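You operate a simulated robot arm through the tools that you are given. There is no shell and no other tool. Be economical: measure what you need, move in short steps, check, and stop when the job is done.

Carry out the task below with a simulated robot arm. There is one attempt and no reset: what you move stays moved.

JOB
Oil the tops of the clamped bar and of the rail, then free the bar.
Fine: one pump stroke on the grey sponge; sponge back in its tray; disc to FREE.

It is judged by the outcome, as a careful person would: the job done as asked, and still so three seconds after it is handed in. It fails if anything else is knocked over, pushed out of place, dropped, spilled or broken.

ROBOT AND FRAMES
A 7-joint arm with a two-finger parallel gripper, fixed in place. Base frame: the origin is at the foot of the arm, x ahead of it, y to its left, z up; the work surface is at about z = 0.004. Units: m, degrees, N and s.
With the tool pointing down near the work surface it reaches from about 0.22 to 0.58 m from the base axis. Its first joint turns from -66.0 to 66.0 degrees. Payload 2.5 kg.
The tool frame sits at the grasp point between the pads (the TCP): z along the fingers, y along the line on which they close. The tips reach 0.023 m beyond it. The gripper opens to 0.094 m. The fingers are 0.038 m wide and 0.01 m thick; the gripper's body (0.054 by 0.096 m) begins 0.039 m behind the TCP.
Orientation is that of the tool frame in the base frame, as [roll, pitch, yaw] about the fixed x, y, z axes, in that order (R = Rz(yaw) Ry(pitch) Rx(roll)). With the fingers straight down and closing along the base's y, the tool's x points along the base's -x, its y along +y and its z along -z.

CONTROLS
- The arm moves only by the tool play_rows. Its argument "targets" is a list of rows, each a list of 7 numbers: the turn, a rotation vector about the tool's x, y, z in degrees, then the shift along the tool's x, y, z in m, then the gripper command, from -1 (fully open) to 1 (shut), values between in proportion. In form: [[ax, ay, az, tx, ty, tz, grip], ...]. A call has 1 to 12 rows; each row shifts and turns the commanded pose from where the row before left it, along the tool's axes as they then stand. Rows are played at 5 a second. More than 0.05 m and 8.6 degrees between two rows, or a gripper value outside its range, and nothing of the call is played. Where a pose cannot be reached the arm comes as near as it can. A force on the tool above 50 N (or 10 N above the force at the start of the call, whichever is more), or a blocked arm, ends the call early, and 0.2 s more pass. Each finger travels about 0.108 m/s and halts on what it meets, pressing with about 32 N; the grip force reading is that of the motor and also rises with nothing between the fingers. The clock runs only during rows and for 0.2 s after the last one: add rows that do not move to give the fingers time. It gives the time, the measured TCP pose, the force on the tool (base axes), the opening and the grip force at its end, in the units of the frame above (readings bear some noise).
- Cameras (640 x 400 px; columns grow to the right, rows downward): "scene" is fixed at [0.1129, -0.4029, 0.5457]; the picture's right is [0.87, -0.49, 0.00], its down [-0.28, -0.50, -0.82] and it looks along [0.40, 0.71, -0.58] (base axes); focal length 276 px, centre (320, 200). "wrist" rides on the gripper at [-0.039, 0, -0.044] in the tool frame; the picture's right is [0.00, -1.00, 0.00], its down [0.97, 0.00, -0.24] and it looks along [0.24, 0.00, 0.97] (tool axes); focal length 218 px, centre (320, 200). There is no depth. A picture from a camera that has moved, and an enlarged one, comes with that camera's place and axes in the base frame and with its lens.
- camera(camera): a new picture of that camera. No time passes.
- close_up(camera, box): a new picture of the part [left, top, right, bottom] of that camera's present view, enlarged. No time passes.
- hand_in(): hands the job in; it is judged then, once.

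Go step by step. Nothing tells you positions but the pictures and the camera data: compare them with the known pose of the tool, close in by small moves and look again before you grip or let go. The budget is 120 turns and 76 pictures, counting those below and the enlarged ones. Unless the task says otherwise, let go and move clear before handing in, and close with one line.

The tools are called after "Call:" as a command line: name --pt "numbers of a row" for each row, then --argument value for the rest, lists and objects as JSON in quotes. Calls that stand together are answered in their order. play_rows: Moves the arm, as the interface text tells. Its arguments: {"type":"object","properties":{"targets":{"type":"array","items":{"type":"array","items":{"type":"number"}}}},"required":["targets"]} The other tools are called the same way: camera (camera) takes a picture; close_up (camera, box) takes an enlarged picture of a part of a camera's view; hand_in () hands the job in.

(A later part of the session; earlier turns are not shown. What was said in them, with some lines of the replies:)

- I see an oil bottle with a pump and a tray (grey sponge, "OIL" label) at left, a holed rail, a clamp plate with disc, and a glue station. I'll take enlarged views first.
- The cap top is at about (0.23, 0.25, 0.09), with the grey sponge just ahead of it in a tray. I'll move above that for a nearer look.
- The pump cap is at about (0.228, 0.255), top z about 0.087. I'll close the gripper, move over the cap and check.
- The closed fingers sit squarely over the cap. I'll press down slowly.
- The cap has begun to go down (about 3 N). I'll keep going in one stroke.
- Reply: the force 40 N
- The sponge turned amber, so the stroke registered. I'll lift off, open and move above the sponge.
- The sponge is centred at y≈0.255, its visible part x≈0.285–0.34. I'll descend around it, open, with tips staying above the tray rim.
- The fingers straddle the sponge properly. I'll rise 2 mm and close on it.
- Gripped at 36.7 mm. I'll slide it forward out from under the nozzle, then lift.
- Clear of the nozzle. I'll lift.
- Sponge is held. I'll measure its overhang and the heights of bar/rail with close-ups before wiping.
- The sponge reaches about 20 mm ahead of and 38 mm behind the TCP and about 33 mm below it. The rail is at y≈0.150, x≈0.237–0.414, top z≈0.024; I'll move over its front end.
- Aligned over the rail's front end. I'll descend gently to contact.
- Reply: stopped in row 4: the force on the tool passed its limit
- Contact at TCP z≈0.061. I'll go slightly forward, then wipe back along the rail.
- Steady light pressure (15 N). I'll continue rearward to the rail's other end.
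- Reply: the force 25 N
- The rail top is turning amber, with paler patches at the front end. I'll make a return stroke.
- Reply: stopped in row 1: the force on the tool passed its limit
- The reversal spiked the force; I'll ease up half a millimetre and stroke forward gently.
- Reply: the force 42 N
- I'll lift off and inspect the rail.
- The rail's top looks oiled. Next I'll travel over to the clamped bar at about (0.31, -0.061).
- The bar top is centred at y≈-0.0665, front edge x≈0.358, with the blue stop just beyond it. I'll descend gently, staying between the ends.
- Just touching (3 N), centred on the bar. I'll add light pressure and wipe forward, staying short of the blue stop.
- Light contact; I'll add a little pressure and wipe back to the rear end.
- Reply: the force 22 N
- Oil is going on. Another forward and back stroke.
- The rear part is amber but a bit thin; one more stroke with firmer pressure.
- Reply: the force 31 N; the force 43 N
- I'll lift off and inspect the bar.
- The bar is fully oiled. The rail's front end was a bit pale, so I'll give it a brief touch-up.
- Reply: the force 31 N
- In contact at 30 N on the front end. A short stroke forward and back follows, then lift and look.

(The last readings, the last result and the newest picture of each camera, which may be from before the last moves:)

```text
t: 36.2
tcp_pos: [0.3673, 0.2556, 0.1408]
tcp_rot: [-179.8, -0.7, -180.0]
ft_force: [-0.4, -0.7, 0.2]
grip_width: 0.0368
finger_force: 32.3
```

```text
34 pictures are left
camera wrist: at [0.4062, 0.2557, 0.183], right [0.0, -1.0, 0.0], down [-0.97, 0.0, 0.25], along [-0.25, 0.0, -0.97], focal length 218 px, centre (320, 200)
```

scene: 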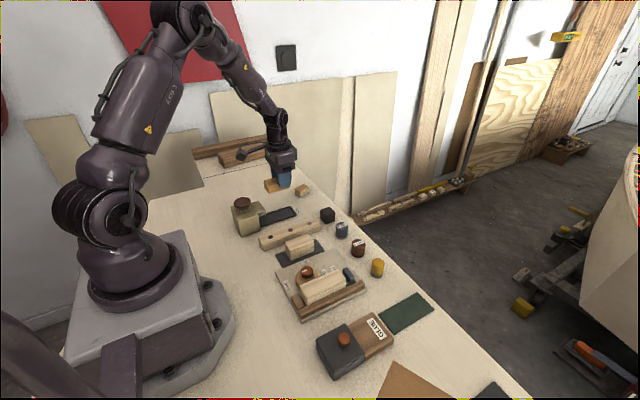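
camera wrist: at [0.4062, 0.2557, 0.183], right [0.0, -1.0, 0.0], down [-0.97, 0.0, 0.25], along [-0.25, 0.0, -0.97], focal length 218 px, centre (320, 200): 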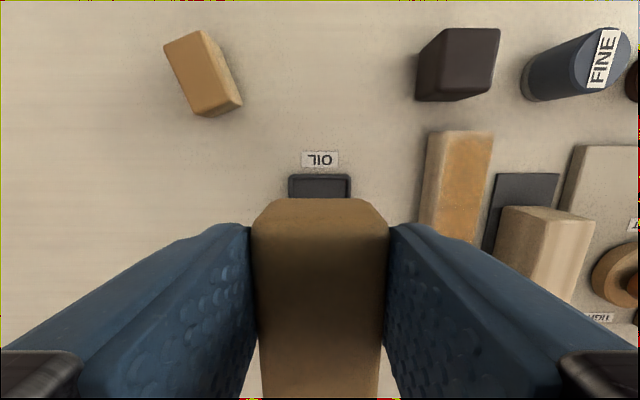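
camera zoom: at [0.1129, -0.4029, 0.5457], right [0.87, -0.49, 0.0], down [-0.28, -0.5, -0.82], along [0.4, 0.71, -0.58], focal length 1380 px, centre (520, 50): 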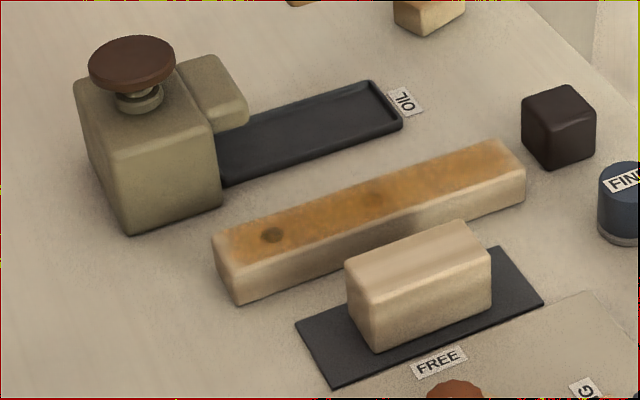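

The rail is now oiled end to end. I'll bring the sponge back above the tray and lower it in.

Call:
play_rows --pt "0 0 0 0.01 -0.0004 0.03 1" --pt "0 0 0 0.0095 0 0.03 1" --pt "0 0 0 0 0 0.02 1" --pt "0 0 0 0 0 0 1"

Call:
close_up --camera "scene" --box '[230, 160, 310, 240]'

Call:
camera --camera "wrist"

```text
t: 37.2
tcp_pos: [0.3496, 0.2557, 0.0606]
tcp_rot: [-179.8, -0.7, -179.9]
ft_force: [-0.4, 0.5, -0.7]
grip_width: 0.0369
finger_force: 31.8
```

```text
5.00 times, centred on (270, 200) of scene
camera zoom: at [0.1129, -0.4029, 0.5457], right [0.87, -0.49, 0.0], down [-0.28, -0.5, -0.82], along [0.4, 0.71, -0.58], focal length 1380 px, centre (570, 200)
```

zoom: 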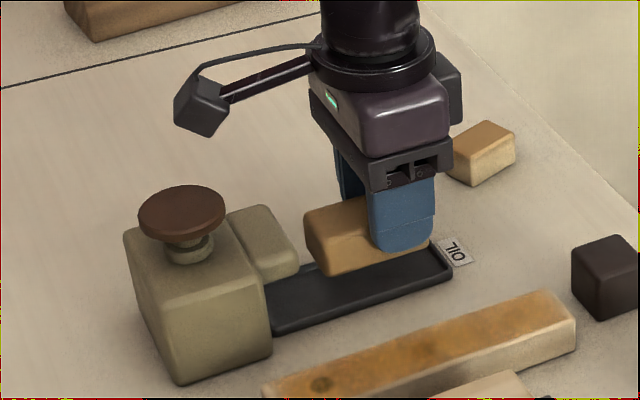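

```text
32 pictures are left
camera wrist: at [0.3884, 0.2551, 0.1023], right [0.0, -1.0, 0.0], down [-0.97, 0.0, 0.25], along [-0.25, 0.0, -0.97], focal length 218 px, centre (320, 200)
```

wrist: 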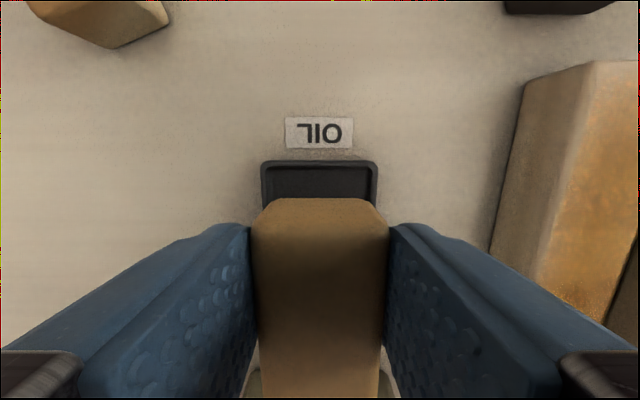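

Well aligned with the tray. Lowering in the last bit.

Call:
play_rows --pt "0 0 0 0.003 -0.0005 0.01 1" --pt "0 0 0 0 0 0.005 1" --pt "0 0 0 0 0 0.002 1" --pt "0 0 0 0 0 0.001 1"

Call:
close_up --camera "scene" --box '[230, 160, 310, 240]'

```text
t: 38.2
tcp_pos: [0.3447, 0.2535, 0.0409]
tcp_rot: [-179.8, -0.6, -179.9]
ft_force: [-0.9, 0.4, 0.2]
grip_width: 0.0366
finger_force: 31.9
```

```text
5.00 times, centred on (270, 200) of scene
camera zoom: at [0.1129, -0.4029, 0.5457], right [0.87, -0.49, 0.0], down [-0.28, -0.5, -0.82], along [0.4, 0.71, -0.58], focal length 1380 px, centre (570, 200)
```

zoom: 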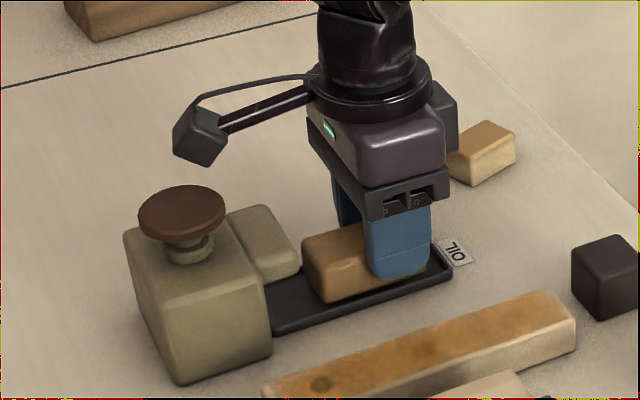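

In the tray. I'll slide it back to its original spot and lower to contact.

Call:
play_rows --pt "0 0 0 0.01 0.0007 0 1" --pt "0 0 0 0.01 0 0 1" --pt "0 0 0 0.004 0 0 1" --pt "0 0 0 0 0 0.001 1" --pt "0 0 0 0 0 0.0005 1"

Call:
close_up --camera "scene" --box '[230, 160, 310, 240]'

```text
t: 39.4
tcp_pos: [0.3211, 0.2532, 0.042]
tcp_rot: [-179.8, -0.7, -179.8]
ft_force: [0.6, -0.2, 0.4]
grip_width: 0.0367
finger_force: 32.0
```

```text
5.00 times, centred on (270, 200) of scene
camera zoom: at [0.1129, -0.4029, 0.5457], right [0.87, -0.49, 0.0], down [-0.28, -0.5, -0.82], along [0.4, 0.71, -0.58], focal length 1380 px, centre (570, 200)
```

zoom: 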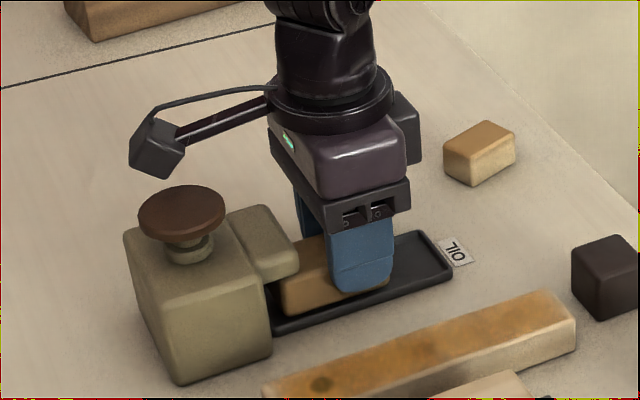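

Seated to within a millimetre; I'll lower a touch more, release, and rise.

Call:
play_rows --pt "0 0 0 0 0.0005 0.001 1" --pt "0 0 0 0 0 0.0005 1"

Call:
play_rows --pt "0 0 0 0 0 0 0.0" --pt "0 0 0 0 0 0 -0.2" --pt "0 0 0 0 0 -0.02 -0.2" --pt "0 0 0 0 0 -0.04 -0.2" --pt "0 0 0 0 0 -0.04 -0.2" --pt "0 0 0 0 0 0 -0.2"

Call:
camera --camera "wrist"

Call:
close_up --camera "scene" --box '[230, 160, 310, 240]'

```text
t: 40.0
tcp_pos: [0.3211, 0.2537, 0.0402]
tcp_rot: [-179.8, -0.7, -179.8]
ft_force: [-1.7, -0.4, 3.2]
grip_width: 0.0367
finger_force: 31.9
```

```text
t: 41.4
tcp_pos: [0.3199, 0.2547, 0.1382]
tcp_rot: [-179.8, -0.7, -179.9]
ft_force: [-0.9, 0.4, -0.4]
grip_width: 0.0563
finger_force: 0.1
```

```text
29 pictures are left
camera wrist: at [0.3599, 0.2538, 0.1806], right [0.0, -1.0, 0.0], down [-0.97, 0.0, 0.25], along [-0.25, 0.0, -0.97], focal length 218 px, centre (320, 200)
```

wrist: 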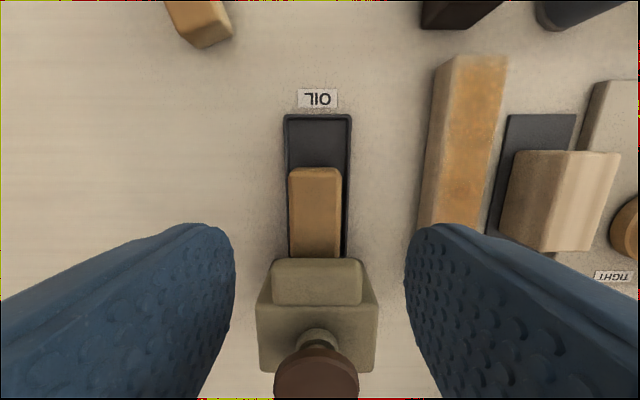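

```text
5.00 times, centred on (270, 200) of scene
camera zoom: at [0.1129, -0.4029, 0.5457], right [0.87, -0.49, 0.0], down [-0.28, -0.5, -0.82], along [0.4, 0.71, -0.58], focal length 1380 px, centre (570, 200)
```

zoom: 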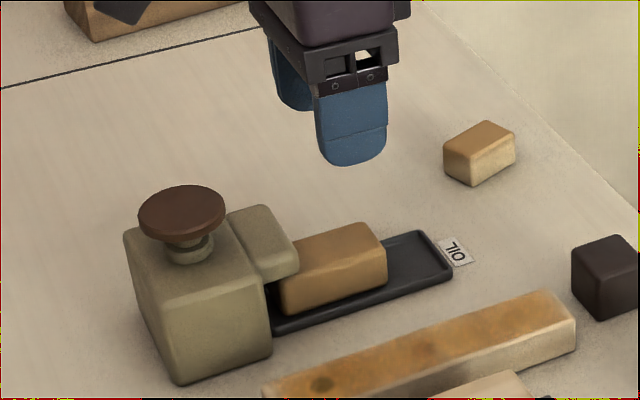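

Sponge is back in its tray. Next I'll move above the disc's knob at about (0.297, -0.0125).

Call:
play_rows --pt "0 0 0 0.0033 -0.0382 0 -0.2" --pt "0 0 0 0.0033 -0.0382 0 -0.2" --pt "0 0 0 0.0033 -0.0382 0 -0.2" --pt "0 0 0 0.0033 -0.0382 0 -0.2" --pt "0 0 0 0.0033 -0.0382 0 -0.2" --pt "0 0 0 0.0033 -0.0382 0 -0.2" --pt "0 0 0 0.0033 -0.0382 0 -0.2" --pt "0 0 0 0 0 0 -0.2"

Call:
camera --camera "wrist"

Call:
play_rows --pt "0 0 8.2 0 0 0 -0.2" --pt "0 0 8.2 0 0 0 -0.2" --pt "0 0 8.2 0 0 0 -0.2" --pt "0 0 8.2 0 0 0 -0.2" --pt "0 0 8.2 0 0 0 -0.2" --pt "0 0 8.2 0 0 0 -0.2" --pt "0 0 8.2 0 0 0 -0.2" --pt "0 0 8.2 0 0 0 -0.2" --pt "0 0 8.2 0 0 0 -0.2" --pt "0 0 8.2 0 0 0 -0.2" --pt "0 0 8.2 0 0 0 -0.2" --pt "0 0 0 0 0 0 -0.2"

Call:
camera --camera "wrist"

```text
t: 43.2
tcp_pos: [0.2981, -0.0135, 0.1398]
tcp_rot: [-179.8, -0.7, -179.8]
ft_force: [-0.2, -0.8, 0.2]
grip_width: 0.0563
finger_force: 0.0
```

```text
27 pictures are left
camera wrist: at [0.3379, -0.013, 0.1826], right [0.0, -1.0, 0.0], down [-0.97, 0.0, 0.25], along [-0.25, 0.0, -0.97], focal length 218 px, centre (320, 200)
```

wrist: 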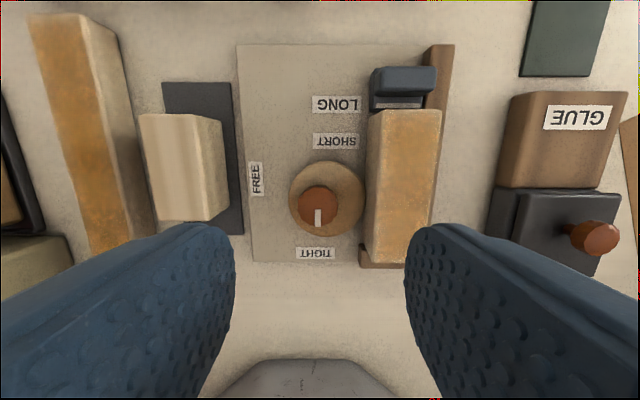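

```text
t: 45.8
tcp_pos: [0.3001, -0.0127, 0.1403]
tcp_rot: [-179.3, 0.2, 89.8]
ft_force: [0.6, -0.5, 0.0]
grip_width: 0.0563
finger_force: 0.1
```

```text
26 pictures are left
camera wrist: at [0.2998, -0.0519, 0.1838], right [-1.0, 0.0, 0.01], down [0.01, 0.97, 0.24], along [-0.01, 0.24, -0.97], focal length 218 px, centre (320, 200)
```

wrist: 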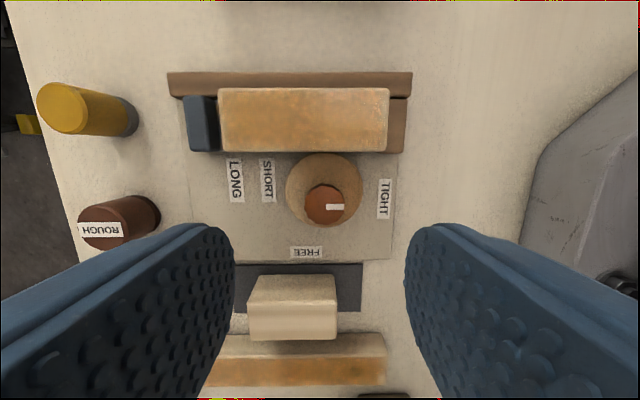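

The turn works. The knob's pivot is at about (0.2955, -0.012), its top z≈0.036, diameter 29 mm. I'll turn back, narrow the opening and descend partway.

Call:
play_rows --pt "0 0 -8.2 0 0 0 0.1" --pt "0 0 -8.2 0 0 0 0.1" --pt "0 0 -8.2 0 0 0 0.1" --pt "0 0 -8.2 0 0 0 0.1" --pt "0 0 -8.2 0 0 0 0.1" --pt "0 0 -8.2 0 0 0 0.1" --pt "0 0 -8.2 0 0 0 0.1" --pt "0 0 -8.2 0 0 0 0.1" --pt "0 0 -8.2 0 0 0 0.1" --pt "0 0 -8.2 0 0 0 0.1" --pt "0 0 -8.2 0 0 0 0.1"

Call:
play_rows --pt "0 0 0 0.0035 0.001 0.03 0.1" --pt "0 0 0 0 0 0.03 0.1" --pt "0 0 0 0 0 0 0.1" --pt "0 0 0 0 0 0 0.1"

Call:
camera --camera "wrist"

Call:
close_up --camera "scene" --box '[260, 200, 380, 320]'

```text
t: 48.2
tcp_pos: [0.2993, -0.0126, 0.1402]
tcp_rot: [-179.8, -0.6, -179.7]
ft_force: [0.1, -0.4, -0.3]
grip_width: 0.0421
finger_force: 0.1
```

```text
t: 49.2
tcp_pos: [0.2967, -0.0106, 0.081]
tcp_rot: [-179.8, -0.7, -179.7]
ft_force: [-1.1, -0.1, -0.4]
grip_width: 0.0423
finger_force: 0.1
```

```text
25 pictures are left
camera wrist: at [0.3346, -0.0106, 0.1239], right [0.0, -1.0, 0.0], down [-0.97, 0.0, 0.25], along [-0.25, 0.0, -0.97], focal length 218 px, centre (320, 200)
```

wrist: 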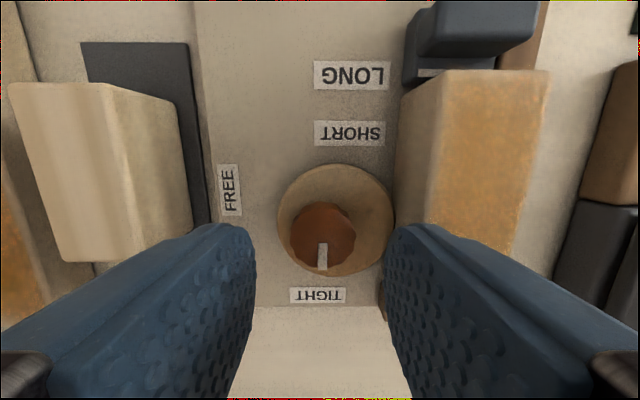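

```text
3.33 times, centred on (320, 260) of scene
camera zoom: at [0.1129, -0.4029, 0.5457], right [0.87, -0.49, 0.0], down [-0.28, -0.5, -0.82], along [0.4, 0.71, -0.58], focal length 920 px, centre (320, 0)
```

zoom: 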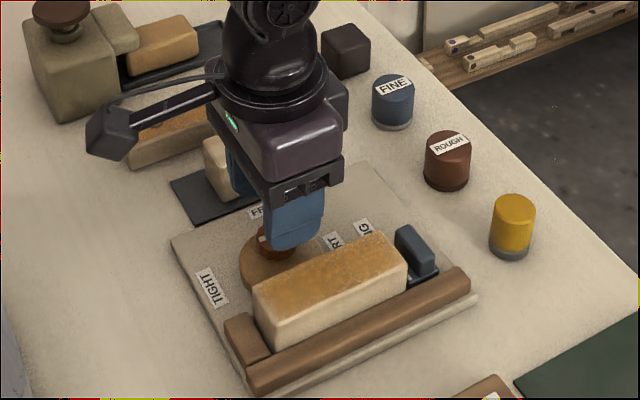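

The knob is centred between the fingers and the bar face is about 5 mm outside the right finger. I'll narrow the opening to 37 mm and descend around the knob.

Call:
play_rows --pt "0 0 0 0 -0.0008 0 0.21" --pt "0 0 0 0 0 0.015 0.21" --pt "0 0 0 0 0 0.01 0.21" --pt "0 0 0 0 0 0.005 0.21" --pt "0 0 0 0 0 0.002 0.21"

Call:
camera --camera "wrist"

Call:
close_up --camera "scene" --box '[270, 220, 370, 320]'

```text
t: 50.4
tcp_pos: [0.2948, -0.0135, 0.048]
tcp_rot: [-179.8, -0.6, -179.8]
ft_force: [0.7, -0.4, -0.2]
grip_width: 0.0368
finger_force: 0.1
```

```text
23 pictures are left
camera wrist: at [0.3343, -0.013, 0.0914], right [0.0, -1.0, 0.0], down [-0.97, 0.0, 0.25], along [-0.25, 0.0, -0.97], focal length 218 px, centre (320, 200)
```

wrist: 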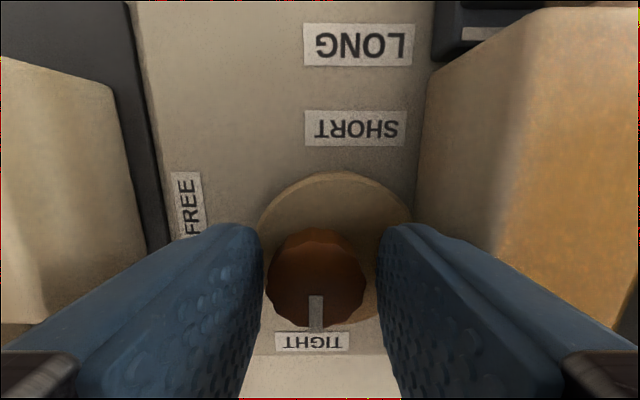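

```text
4.00 times, centred on (320, 270) of scene
camera zoom: at [0.1129, -0.4029, 0.5457], right [0.87, -0.49, 0.0], down [-0.28, -0.5, -0.82], along [0.4, 0.71, -0.58], focal length 1104 px, centre (320, -80)
```

zoom: 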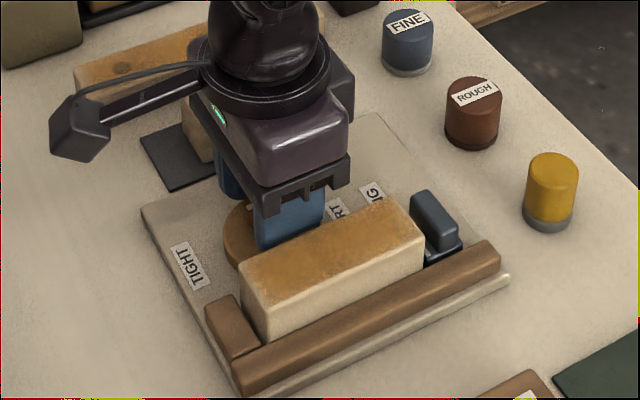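

The knob sits between the pads. Closing on it.

Call:
play_rows --pt "0 0 0 0 0.0008 0 0.21" --pt "0 0 0 0 0 0 0.6" --pt "0 0 0 0 0 0 1" --pt "0 0 0 0 0 0 1"

```text
t: 51.4
tcp_pos: [0.2956, -0.0128, 0.0486]
tcp_rot: [-179.8, -0.7, -179.8]
ft_force: [1.1, 6.3, -6.7]
grip_width: 0.0271
finger_force: 44.3
```

Gripped at 27 mm with small side force. I'll ease slightly toward +y and begin turning clockwise.

Call:
play_rows --pt "0 0 0 0 0.0006 0 1" --pt "0 0 4 0 0 0 1" --pt "0 0 5 0 0 0 1" --pt "0 0 6 0 0 0 1" --pt "0 0 6 0 0 0 1" --pt "0 0 6 0 0 0 1"

Call:
camera --camera "wrist"

```text
t: 52.8
tcp_pos: [0.2945, -0.0122, 0.0477]
tcp_rot: [-179.5, -0.5, 153.1]
ft_force: [7.2, -4.2, -31.3]
grip_width: 0.0271
finger_force: 45.1
```

```text
21 pictures are left
camera wrist: at [0.3301, -0.0294, 0.0916], right [-0.45, -0.89, 0.01], down [-0.86, 0.44, 0.25], along [-0.23, 0.1, -0.97], focal length 218 px, centre (320, 200)
```

wrist: 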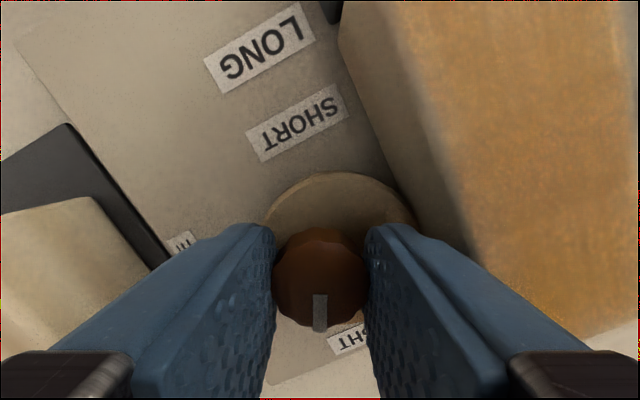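

The knob turns with the gripper; there's a downward pull so I'll ease down 0.7 mm as I go on.

Call:
play_rows --pt "0 0 5 0 0 0.0007 1" --pt "0 0 6 0 0 0 1" --pt "0 0 6 0 0 0 1" --pt "0 0 6 0 0 0 1" --pt "0 0 6 0 0 0 1"

Call:
camera --camera "wrist"

```text
t: 54.0
tcp_pos: [0.2944, -0.0112, 0.049]
tcp_rot: [-179.4, -0.2, 124.0]
ft_force: [-0.6, -10.0, 20.3]
grip_width: 0.0272
finger_force: 45.8
```

```text
20 pictures are left
camera wrist: at [0.3171, -0.0439, 0.0919], right [-0.83, -0.56, 0.01], down [-0.54, 0.81, 0.24], along [-0.14, 0.19, -0.97], focal length 218 px, centre (320, 200)
```

wrist: 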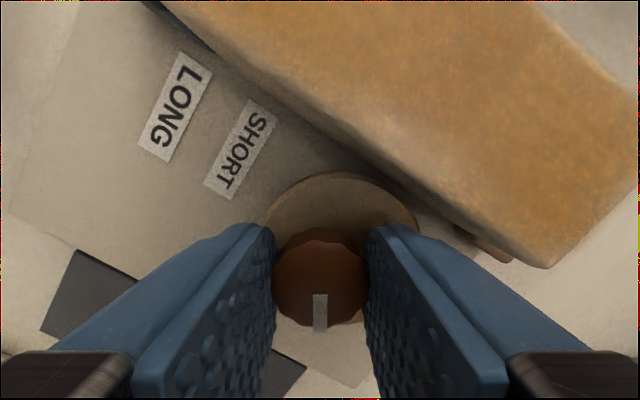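

About 56° turned. Continuing to about 90°.

Call:
play_rows --pt "0 0 5 0 0 -0.0003 1" --pt "0 0 6 0 0 0 1" --pt "0 0 6 0 0 0 1" --pt "0 0 6 0 0 0 1" --pt "0 0 6 0 0 0 1" --pt "0 0 5 0 0 0 1"

Call:
camera --camera "wrist"

Call:
close_up --camera "scene" --box '[270, 220, 370, 320]'

```text
t: 55.4
tcp_pos: [0.295, -0.0119, 0.0496]
tcp_rot: [-179.4, 0.1, 90.1]
ft_force: [0.8, -8.7, 22.3]
grip_width: 0.027
finger_force: 44.5
```

```text
19 pictures are left
camera wrist: at [0.2956, -0.0505, 0.092], right [-1.0, 0.0, 0.01], down [0.0, 0.97, 0.24], along [-0.01, 0.24, -0.97], focal length 218 px, centre (320, 200)
```

wrist: 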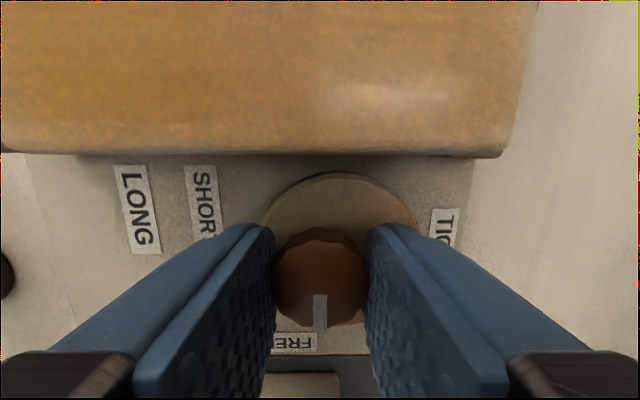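

```text
4.00 times, centred on (320, 270) of scene
camera zoom: at [0.1128, -0.4029, 0.5458], right [0.87, -0.49, 0.0], down [-0.28, -0.5, -0.82], along [0.4, 0.71, -0.58], focal length 1104 px, centre (320, -80)
```

zoom: 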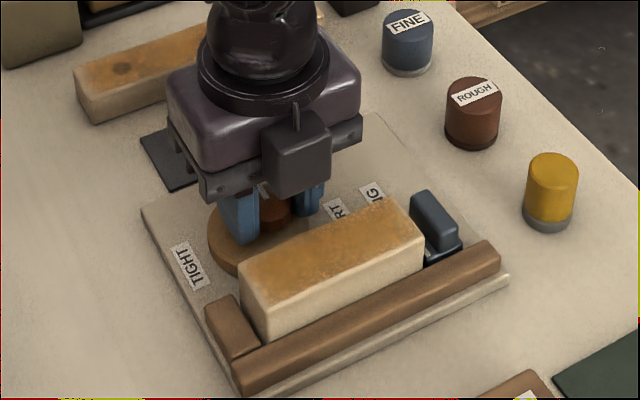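

At 90°. The FREE label lies about 13–15° further round, so I'll turn a bit more, watching for a stop.

Call:
play_rows --pt "0 0 4 0 0 -0.0003 1" --pt "0 0 5 0 0 0 1" --pt "0 0 5 0 0 0 1" --pt "0 0 0 0 0 0 1"

Call:
camera --camera "wrist"

```text
t: 56.4
tcp_pos: [0.2958, -0.0114, 0.0495]
tcp_rot: [-179.5, 0.4, 76.1]
ft_force: [12.2, -3.1, -4.1]
grip_width: 0.027
finger_force: 44.7
```

```text
17 pictures are left
camera wrist: at [0.2863, -0.0493, 0.0921], right [-0.97, 0.24, 0.01], down [0.24, 0.94, 0.23], along [0.05, 0.23, -0.97], focal length 218 px, centre (320, 200)
```

wrist: 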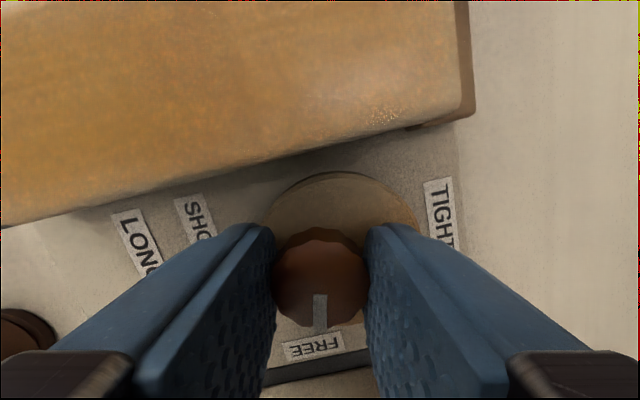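

The pointer is on FREE. I'll add a final 2°, release and rise.

Call:
play_rows --pt "0 0 2 0 0 0 1" --pt "0 0 0 0 0 0 1"

Call:
play_rows --pt "0 0 0 0 0 0 0.4" --pt "0 0 0 0 0 0 0.1" --pt "0 0 0 0 0 0 0.1" --pt "0 0 0 0 0 -0.015 0.1" --pt "0 0 0 0 0 -0.04 0.1" --pt "0 0 0 0 0 -0.045 0.1" --pt "0 0 0 0 0 0 0.1"

Call:
camera --camera "wrist"

Call:
close_up --camera "scene" --box '[270, 220, 370, 320]'

```text
t: 57.0
tcp_pos: [0.2962, -0.0117, 0.049]
tcp_rot: [-179.6, 0.3, 74.2]
ft_force: [19.6, -2.1, -24.8]
grip_width: 0.0274
finger_force: 45.0
```

```text
t: 58.6
tcp_pos: [0.2928, -0.0135, 0.1486]
tcp_rot: [-179.4, 0.3, 74.1]
ft_force: [0.0, -0.9, 0.5]
grip_width: 0.0424
finger_force: 0.0
```

```text
16 pictures are left
camera wrist: at [0.2832, -0.0505, 0.192], right [-0.96, 0.27, 0.01], down [0.27, 0.93, 0.23], along [0.05, 0.23, -0.97], focal length 218 px, centre (320, 200)
```

wrist: 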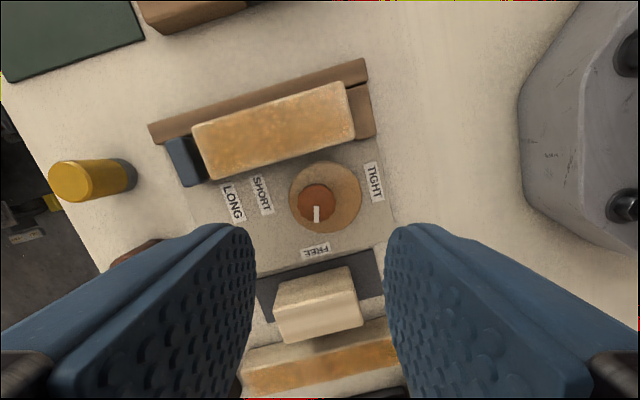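

```text
4.00 times, centred on (320, 270) of scene
camera zoom: at [0.1129, -0.4029, 0.5457], right [0.87, -0.49, 0.0], down [-0.28, -0.5, -0.82], along [0.4, 0.71, -0.58], focal length 1104 px, centre (320, -80)
```

zoom: 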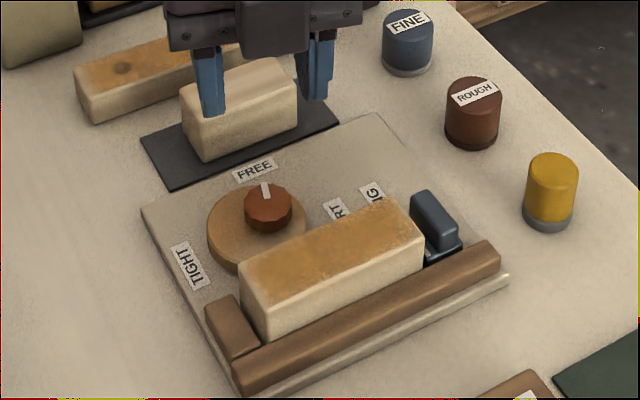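

The pointer is at FREE and the cam is clear of the bar. One last overall check.

Call:
camera --camera "scene"

Call:
close_up --camera "scene" --box '[220, 180, 320, 260]'

```text
14 pictures are left
```

scene: 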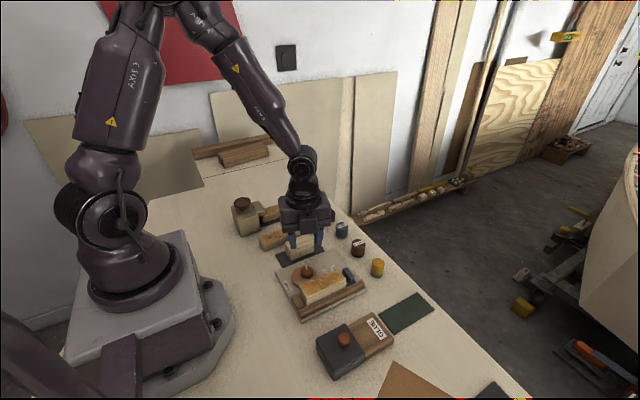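

```text
5.00 times, centred on (270, 220) of scene
camera zoom: at [0.1129, -0.4029, 0.5457], right [0.87, -0.49, 0.0], down [-0.28, -0.5, -0.82], along [0.4, 0.71, -0.58], focal length 1380 px, centre (570, 100)
```

zoom: 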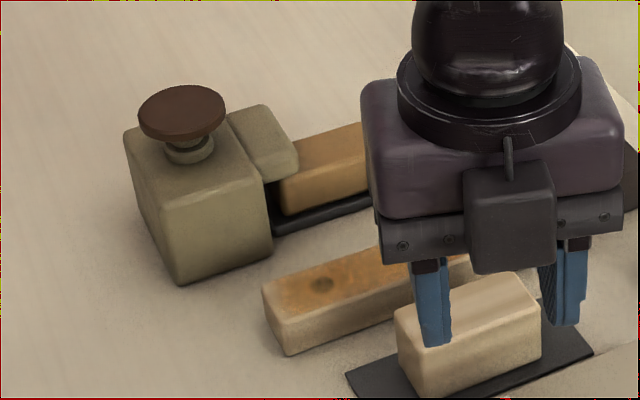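

Everything is in place: both tops are oiled, the sponge is in its tray, the disc is at FREE and the arm is clear.

Call:
hand_in

```text
The job is handed in.
```

The tops of the clamped bar and the rail (I took this to be the strip with the three screws) are oiled from one pump stroke, the sponge is back in its tray, the disc points to FREE, and the job is handed in.
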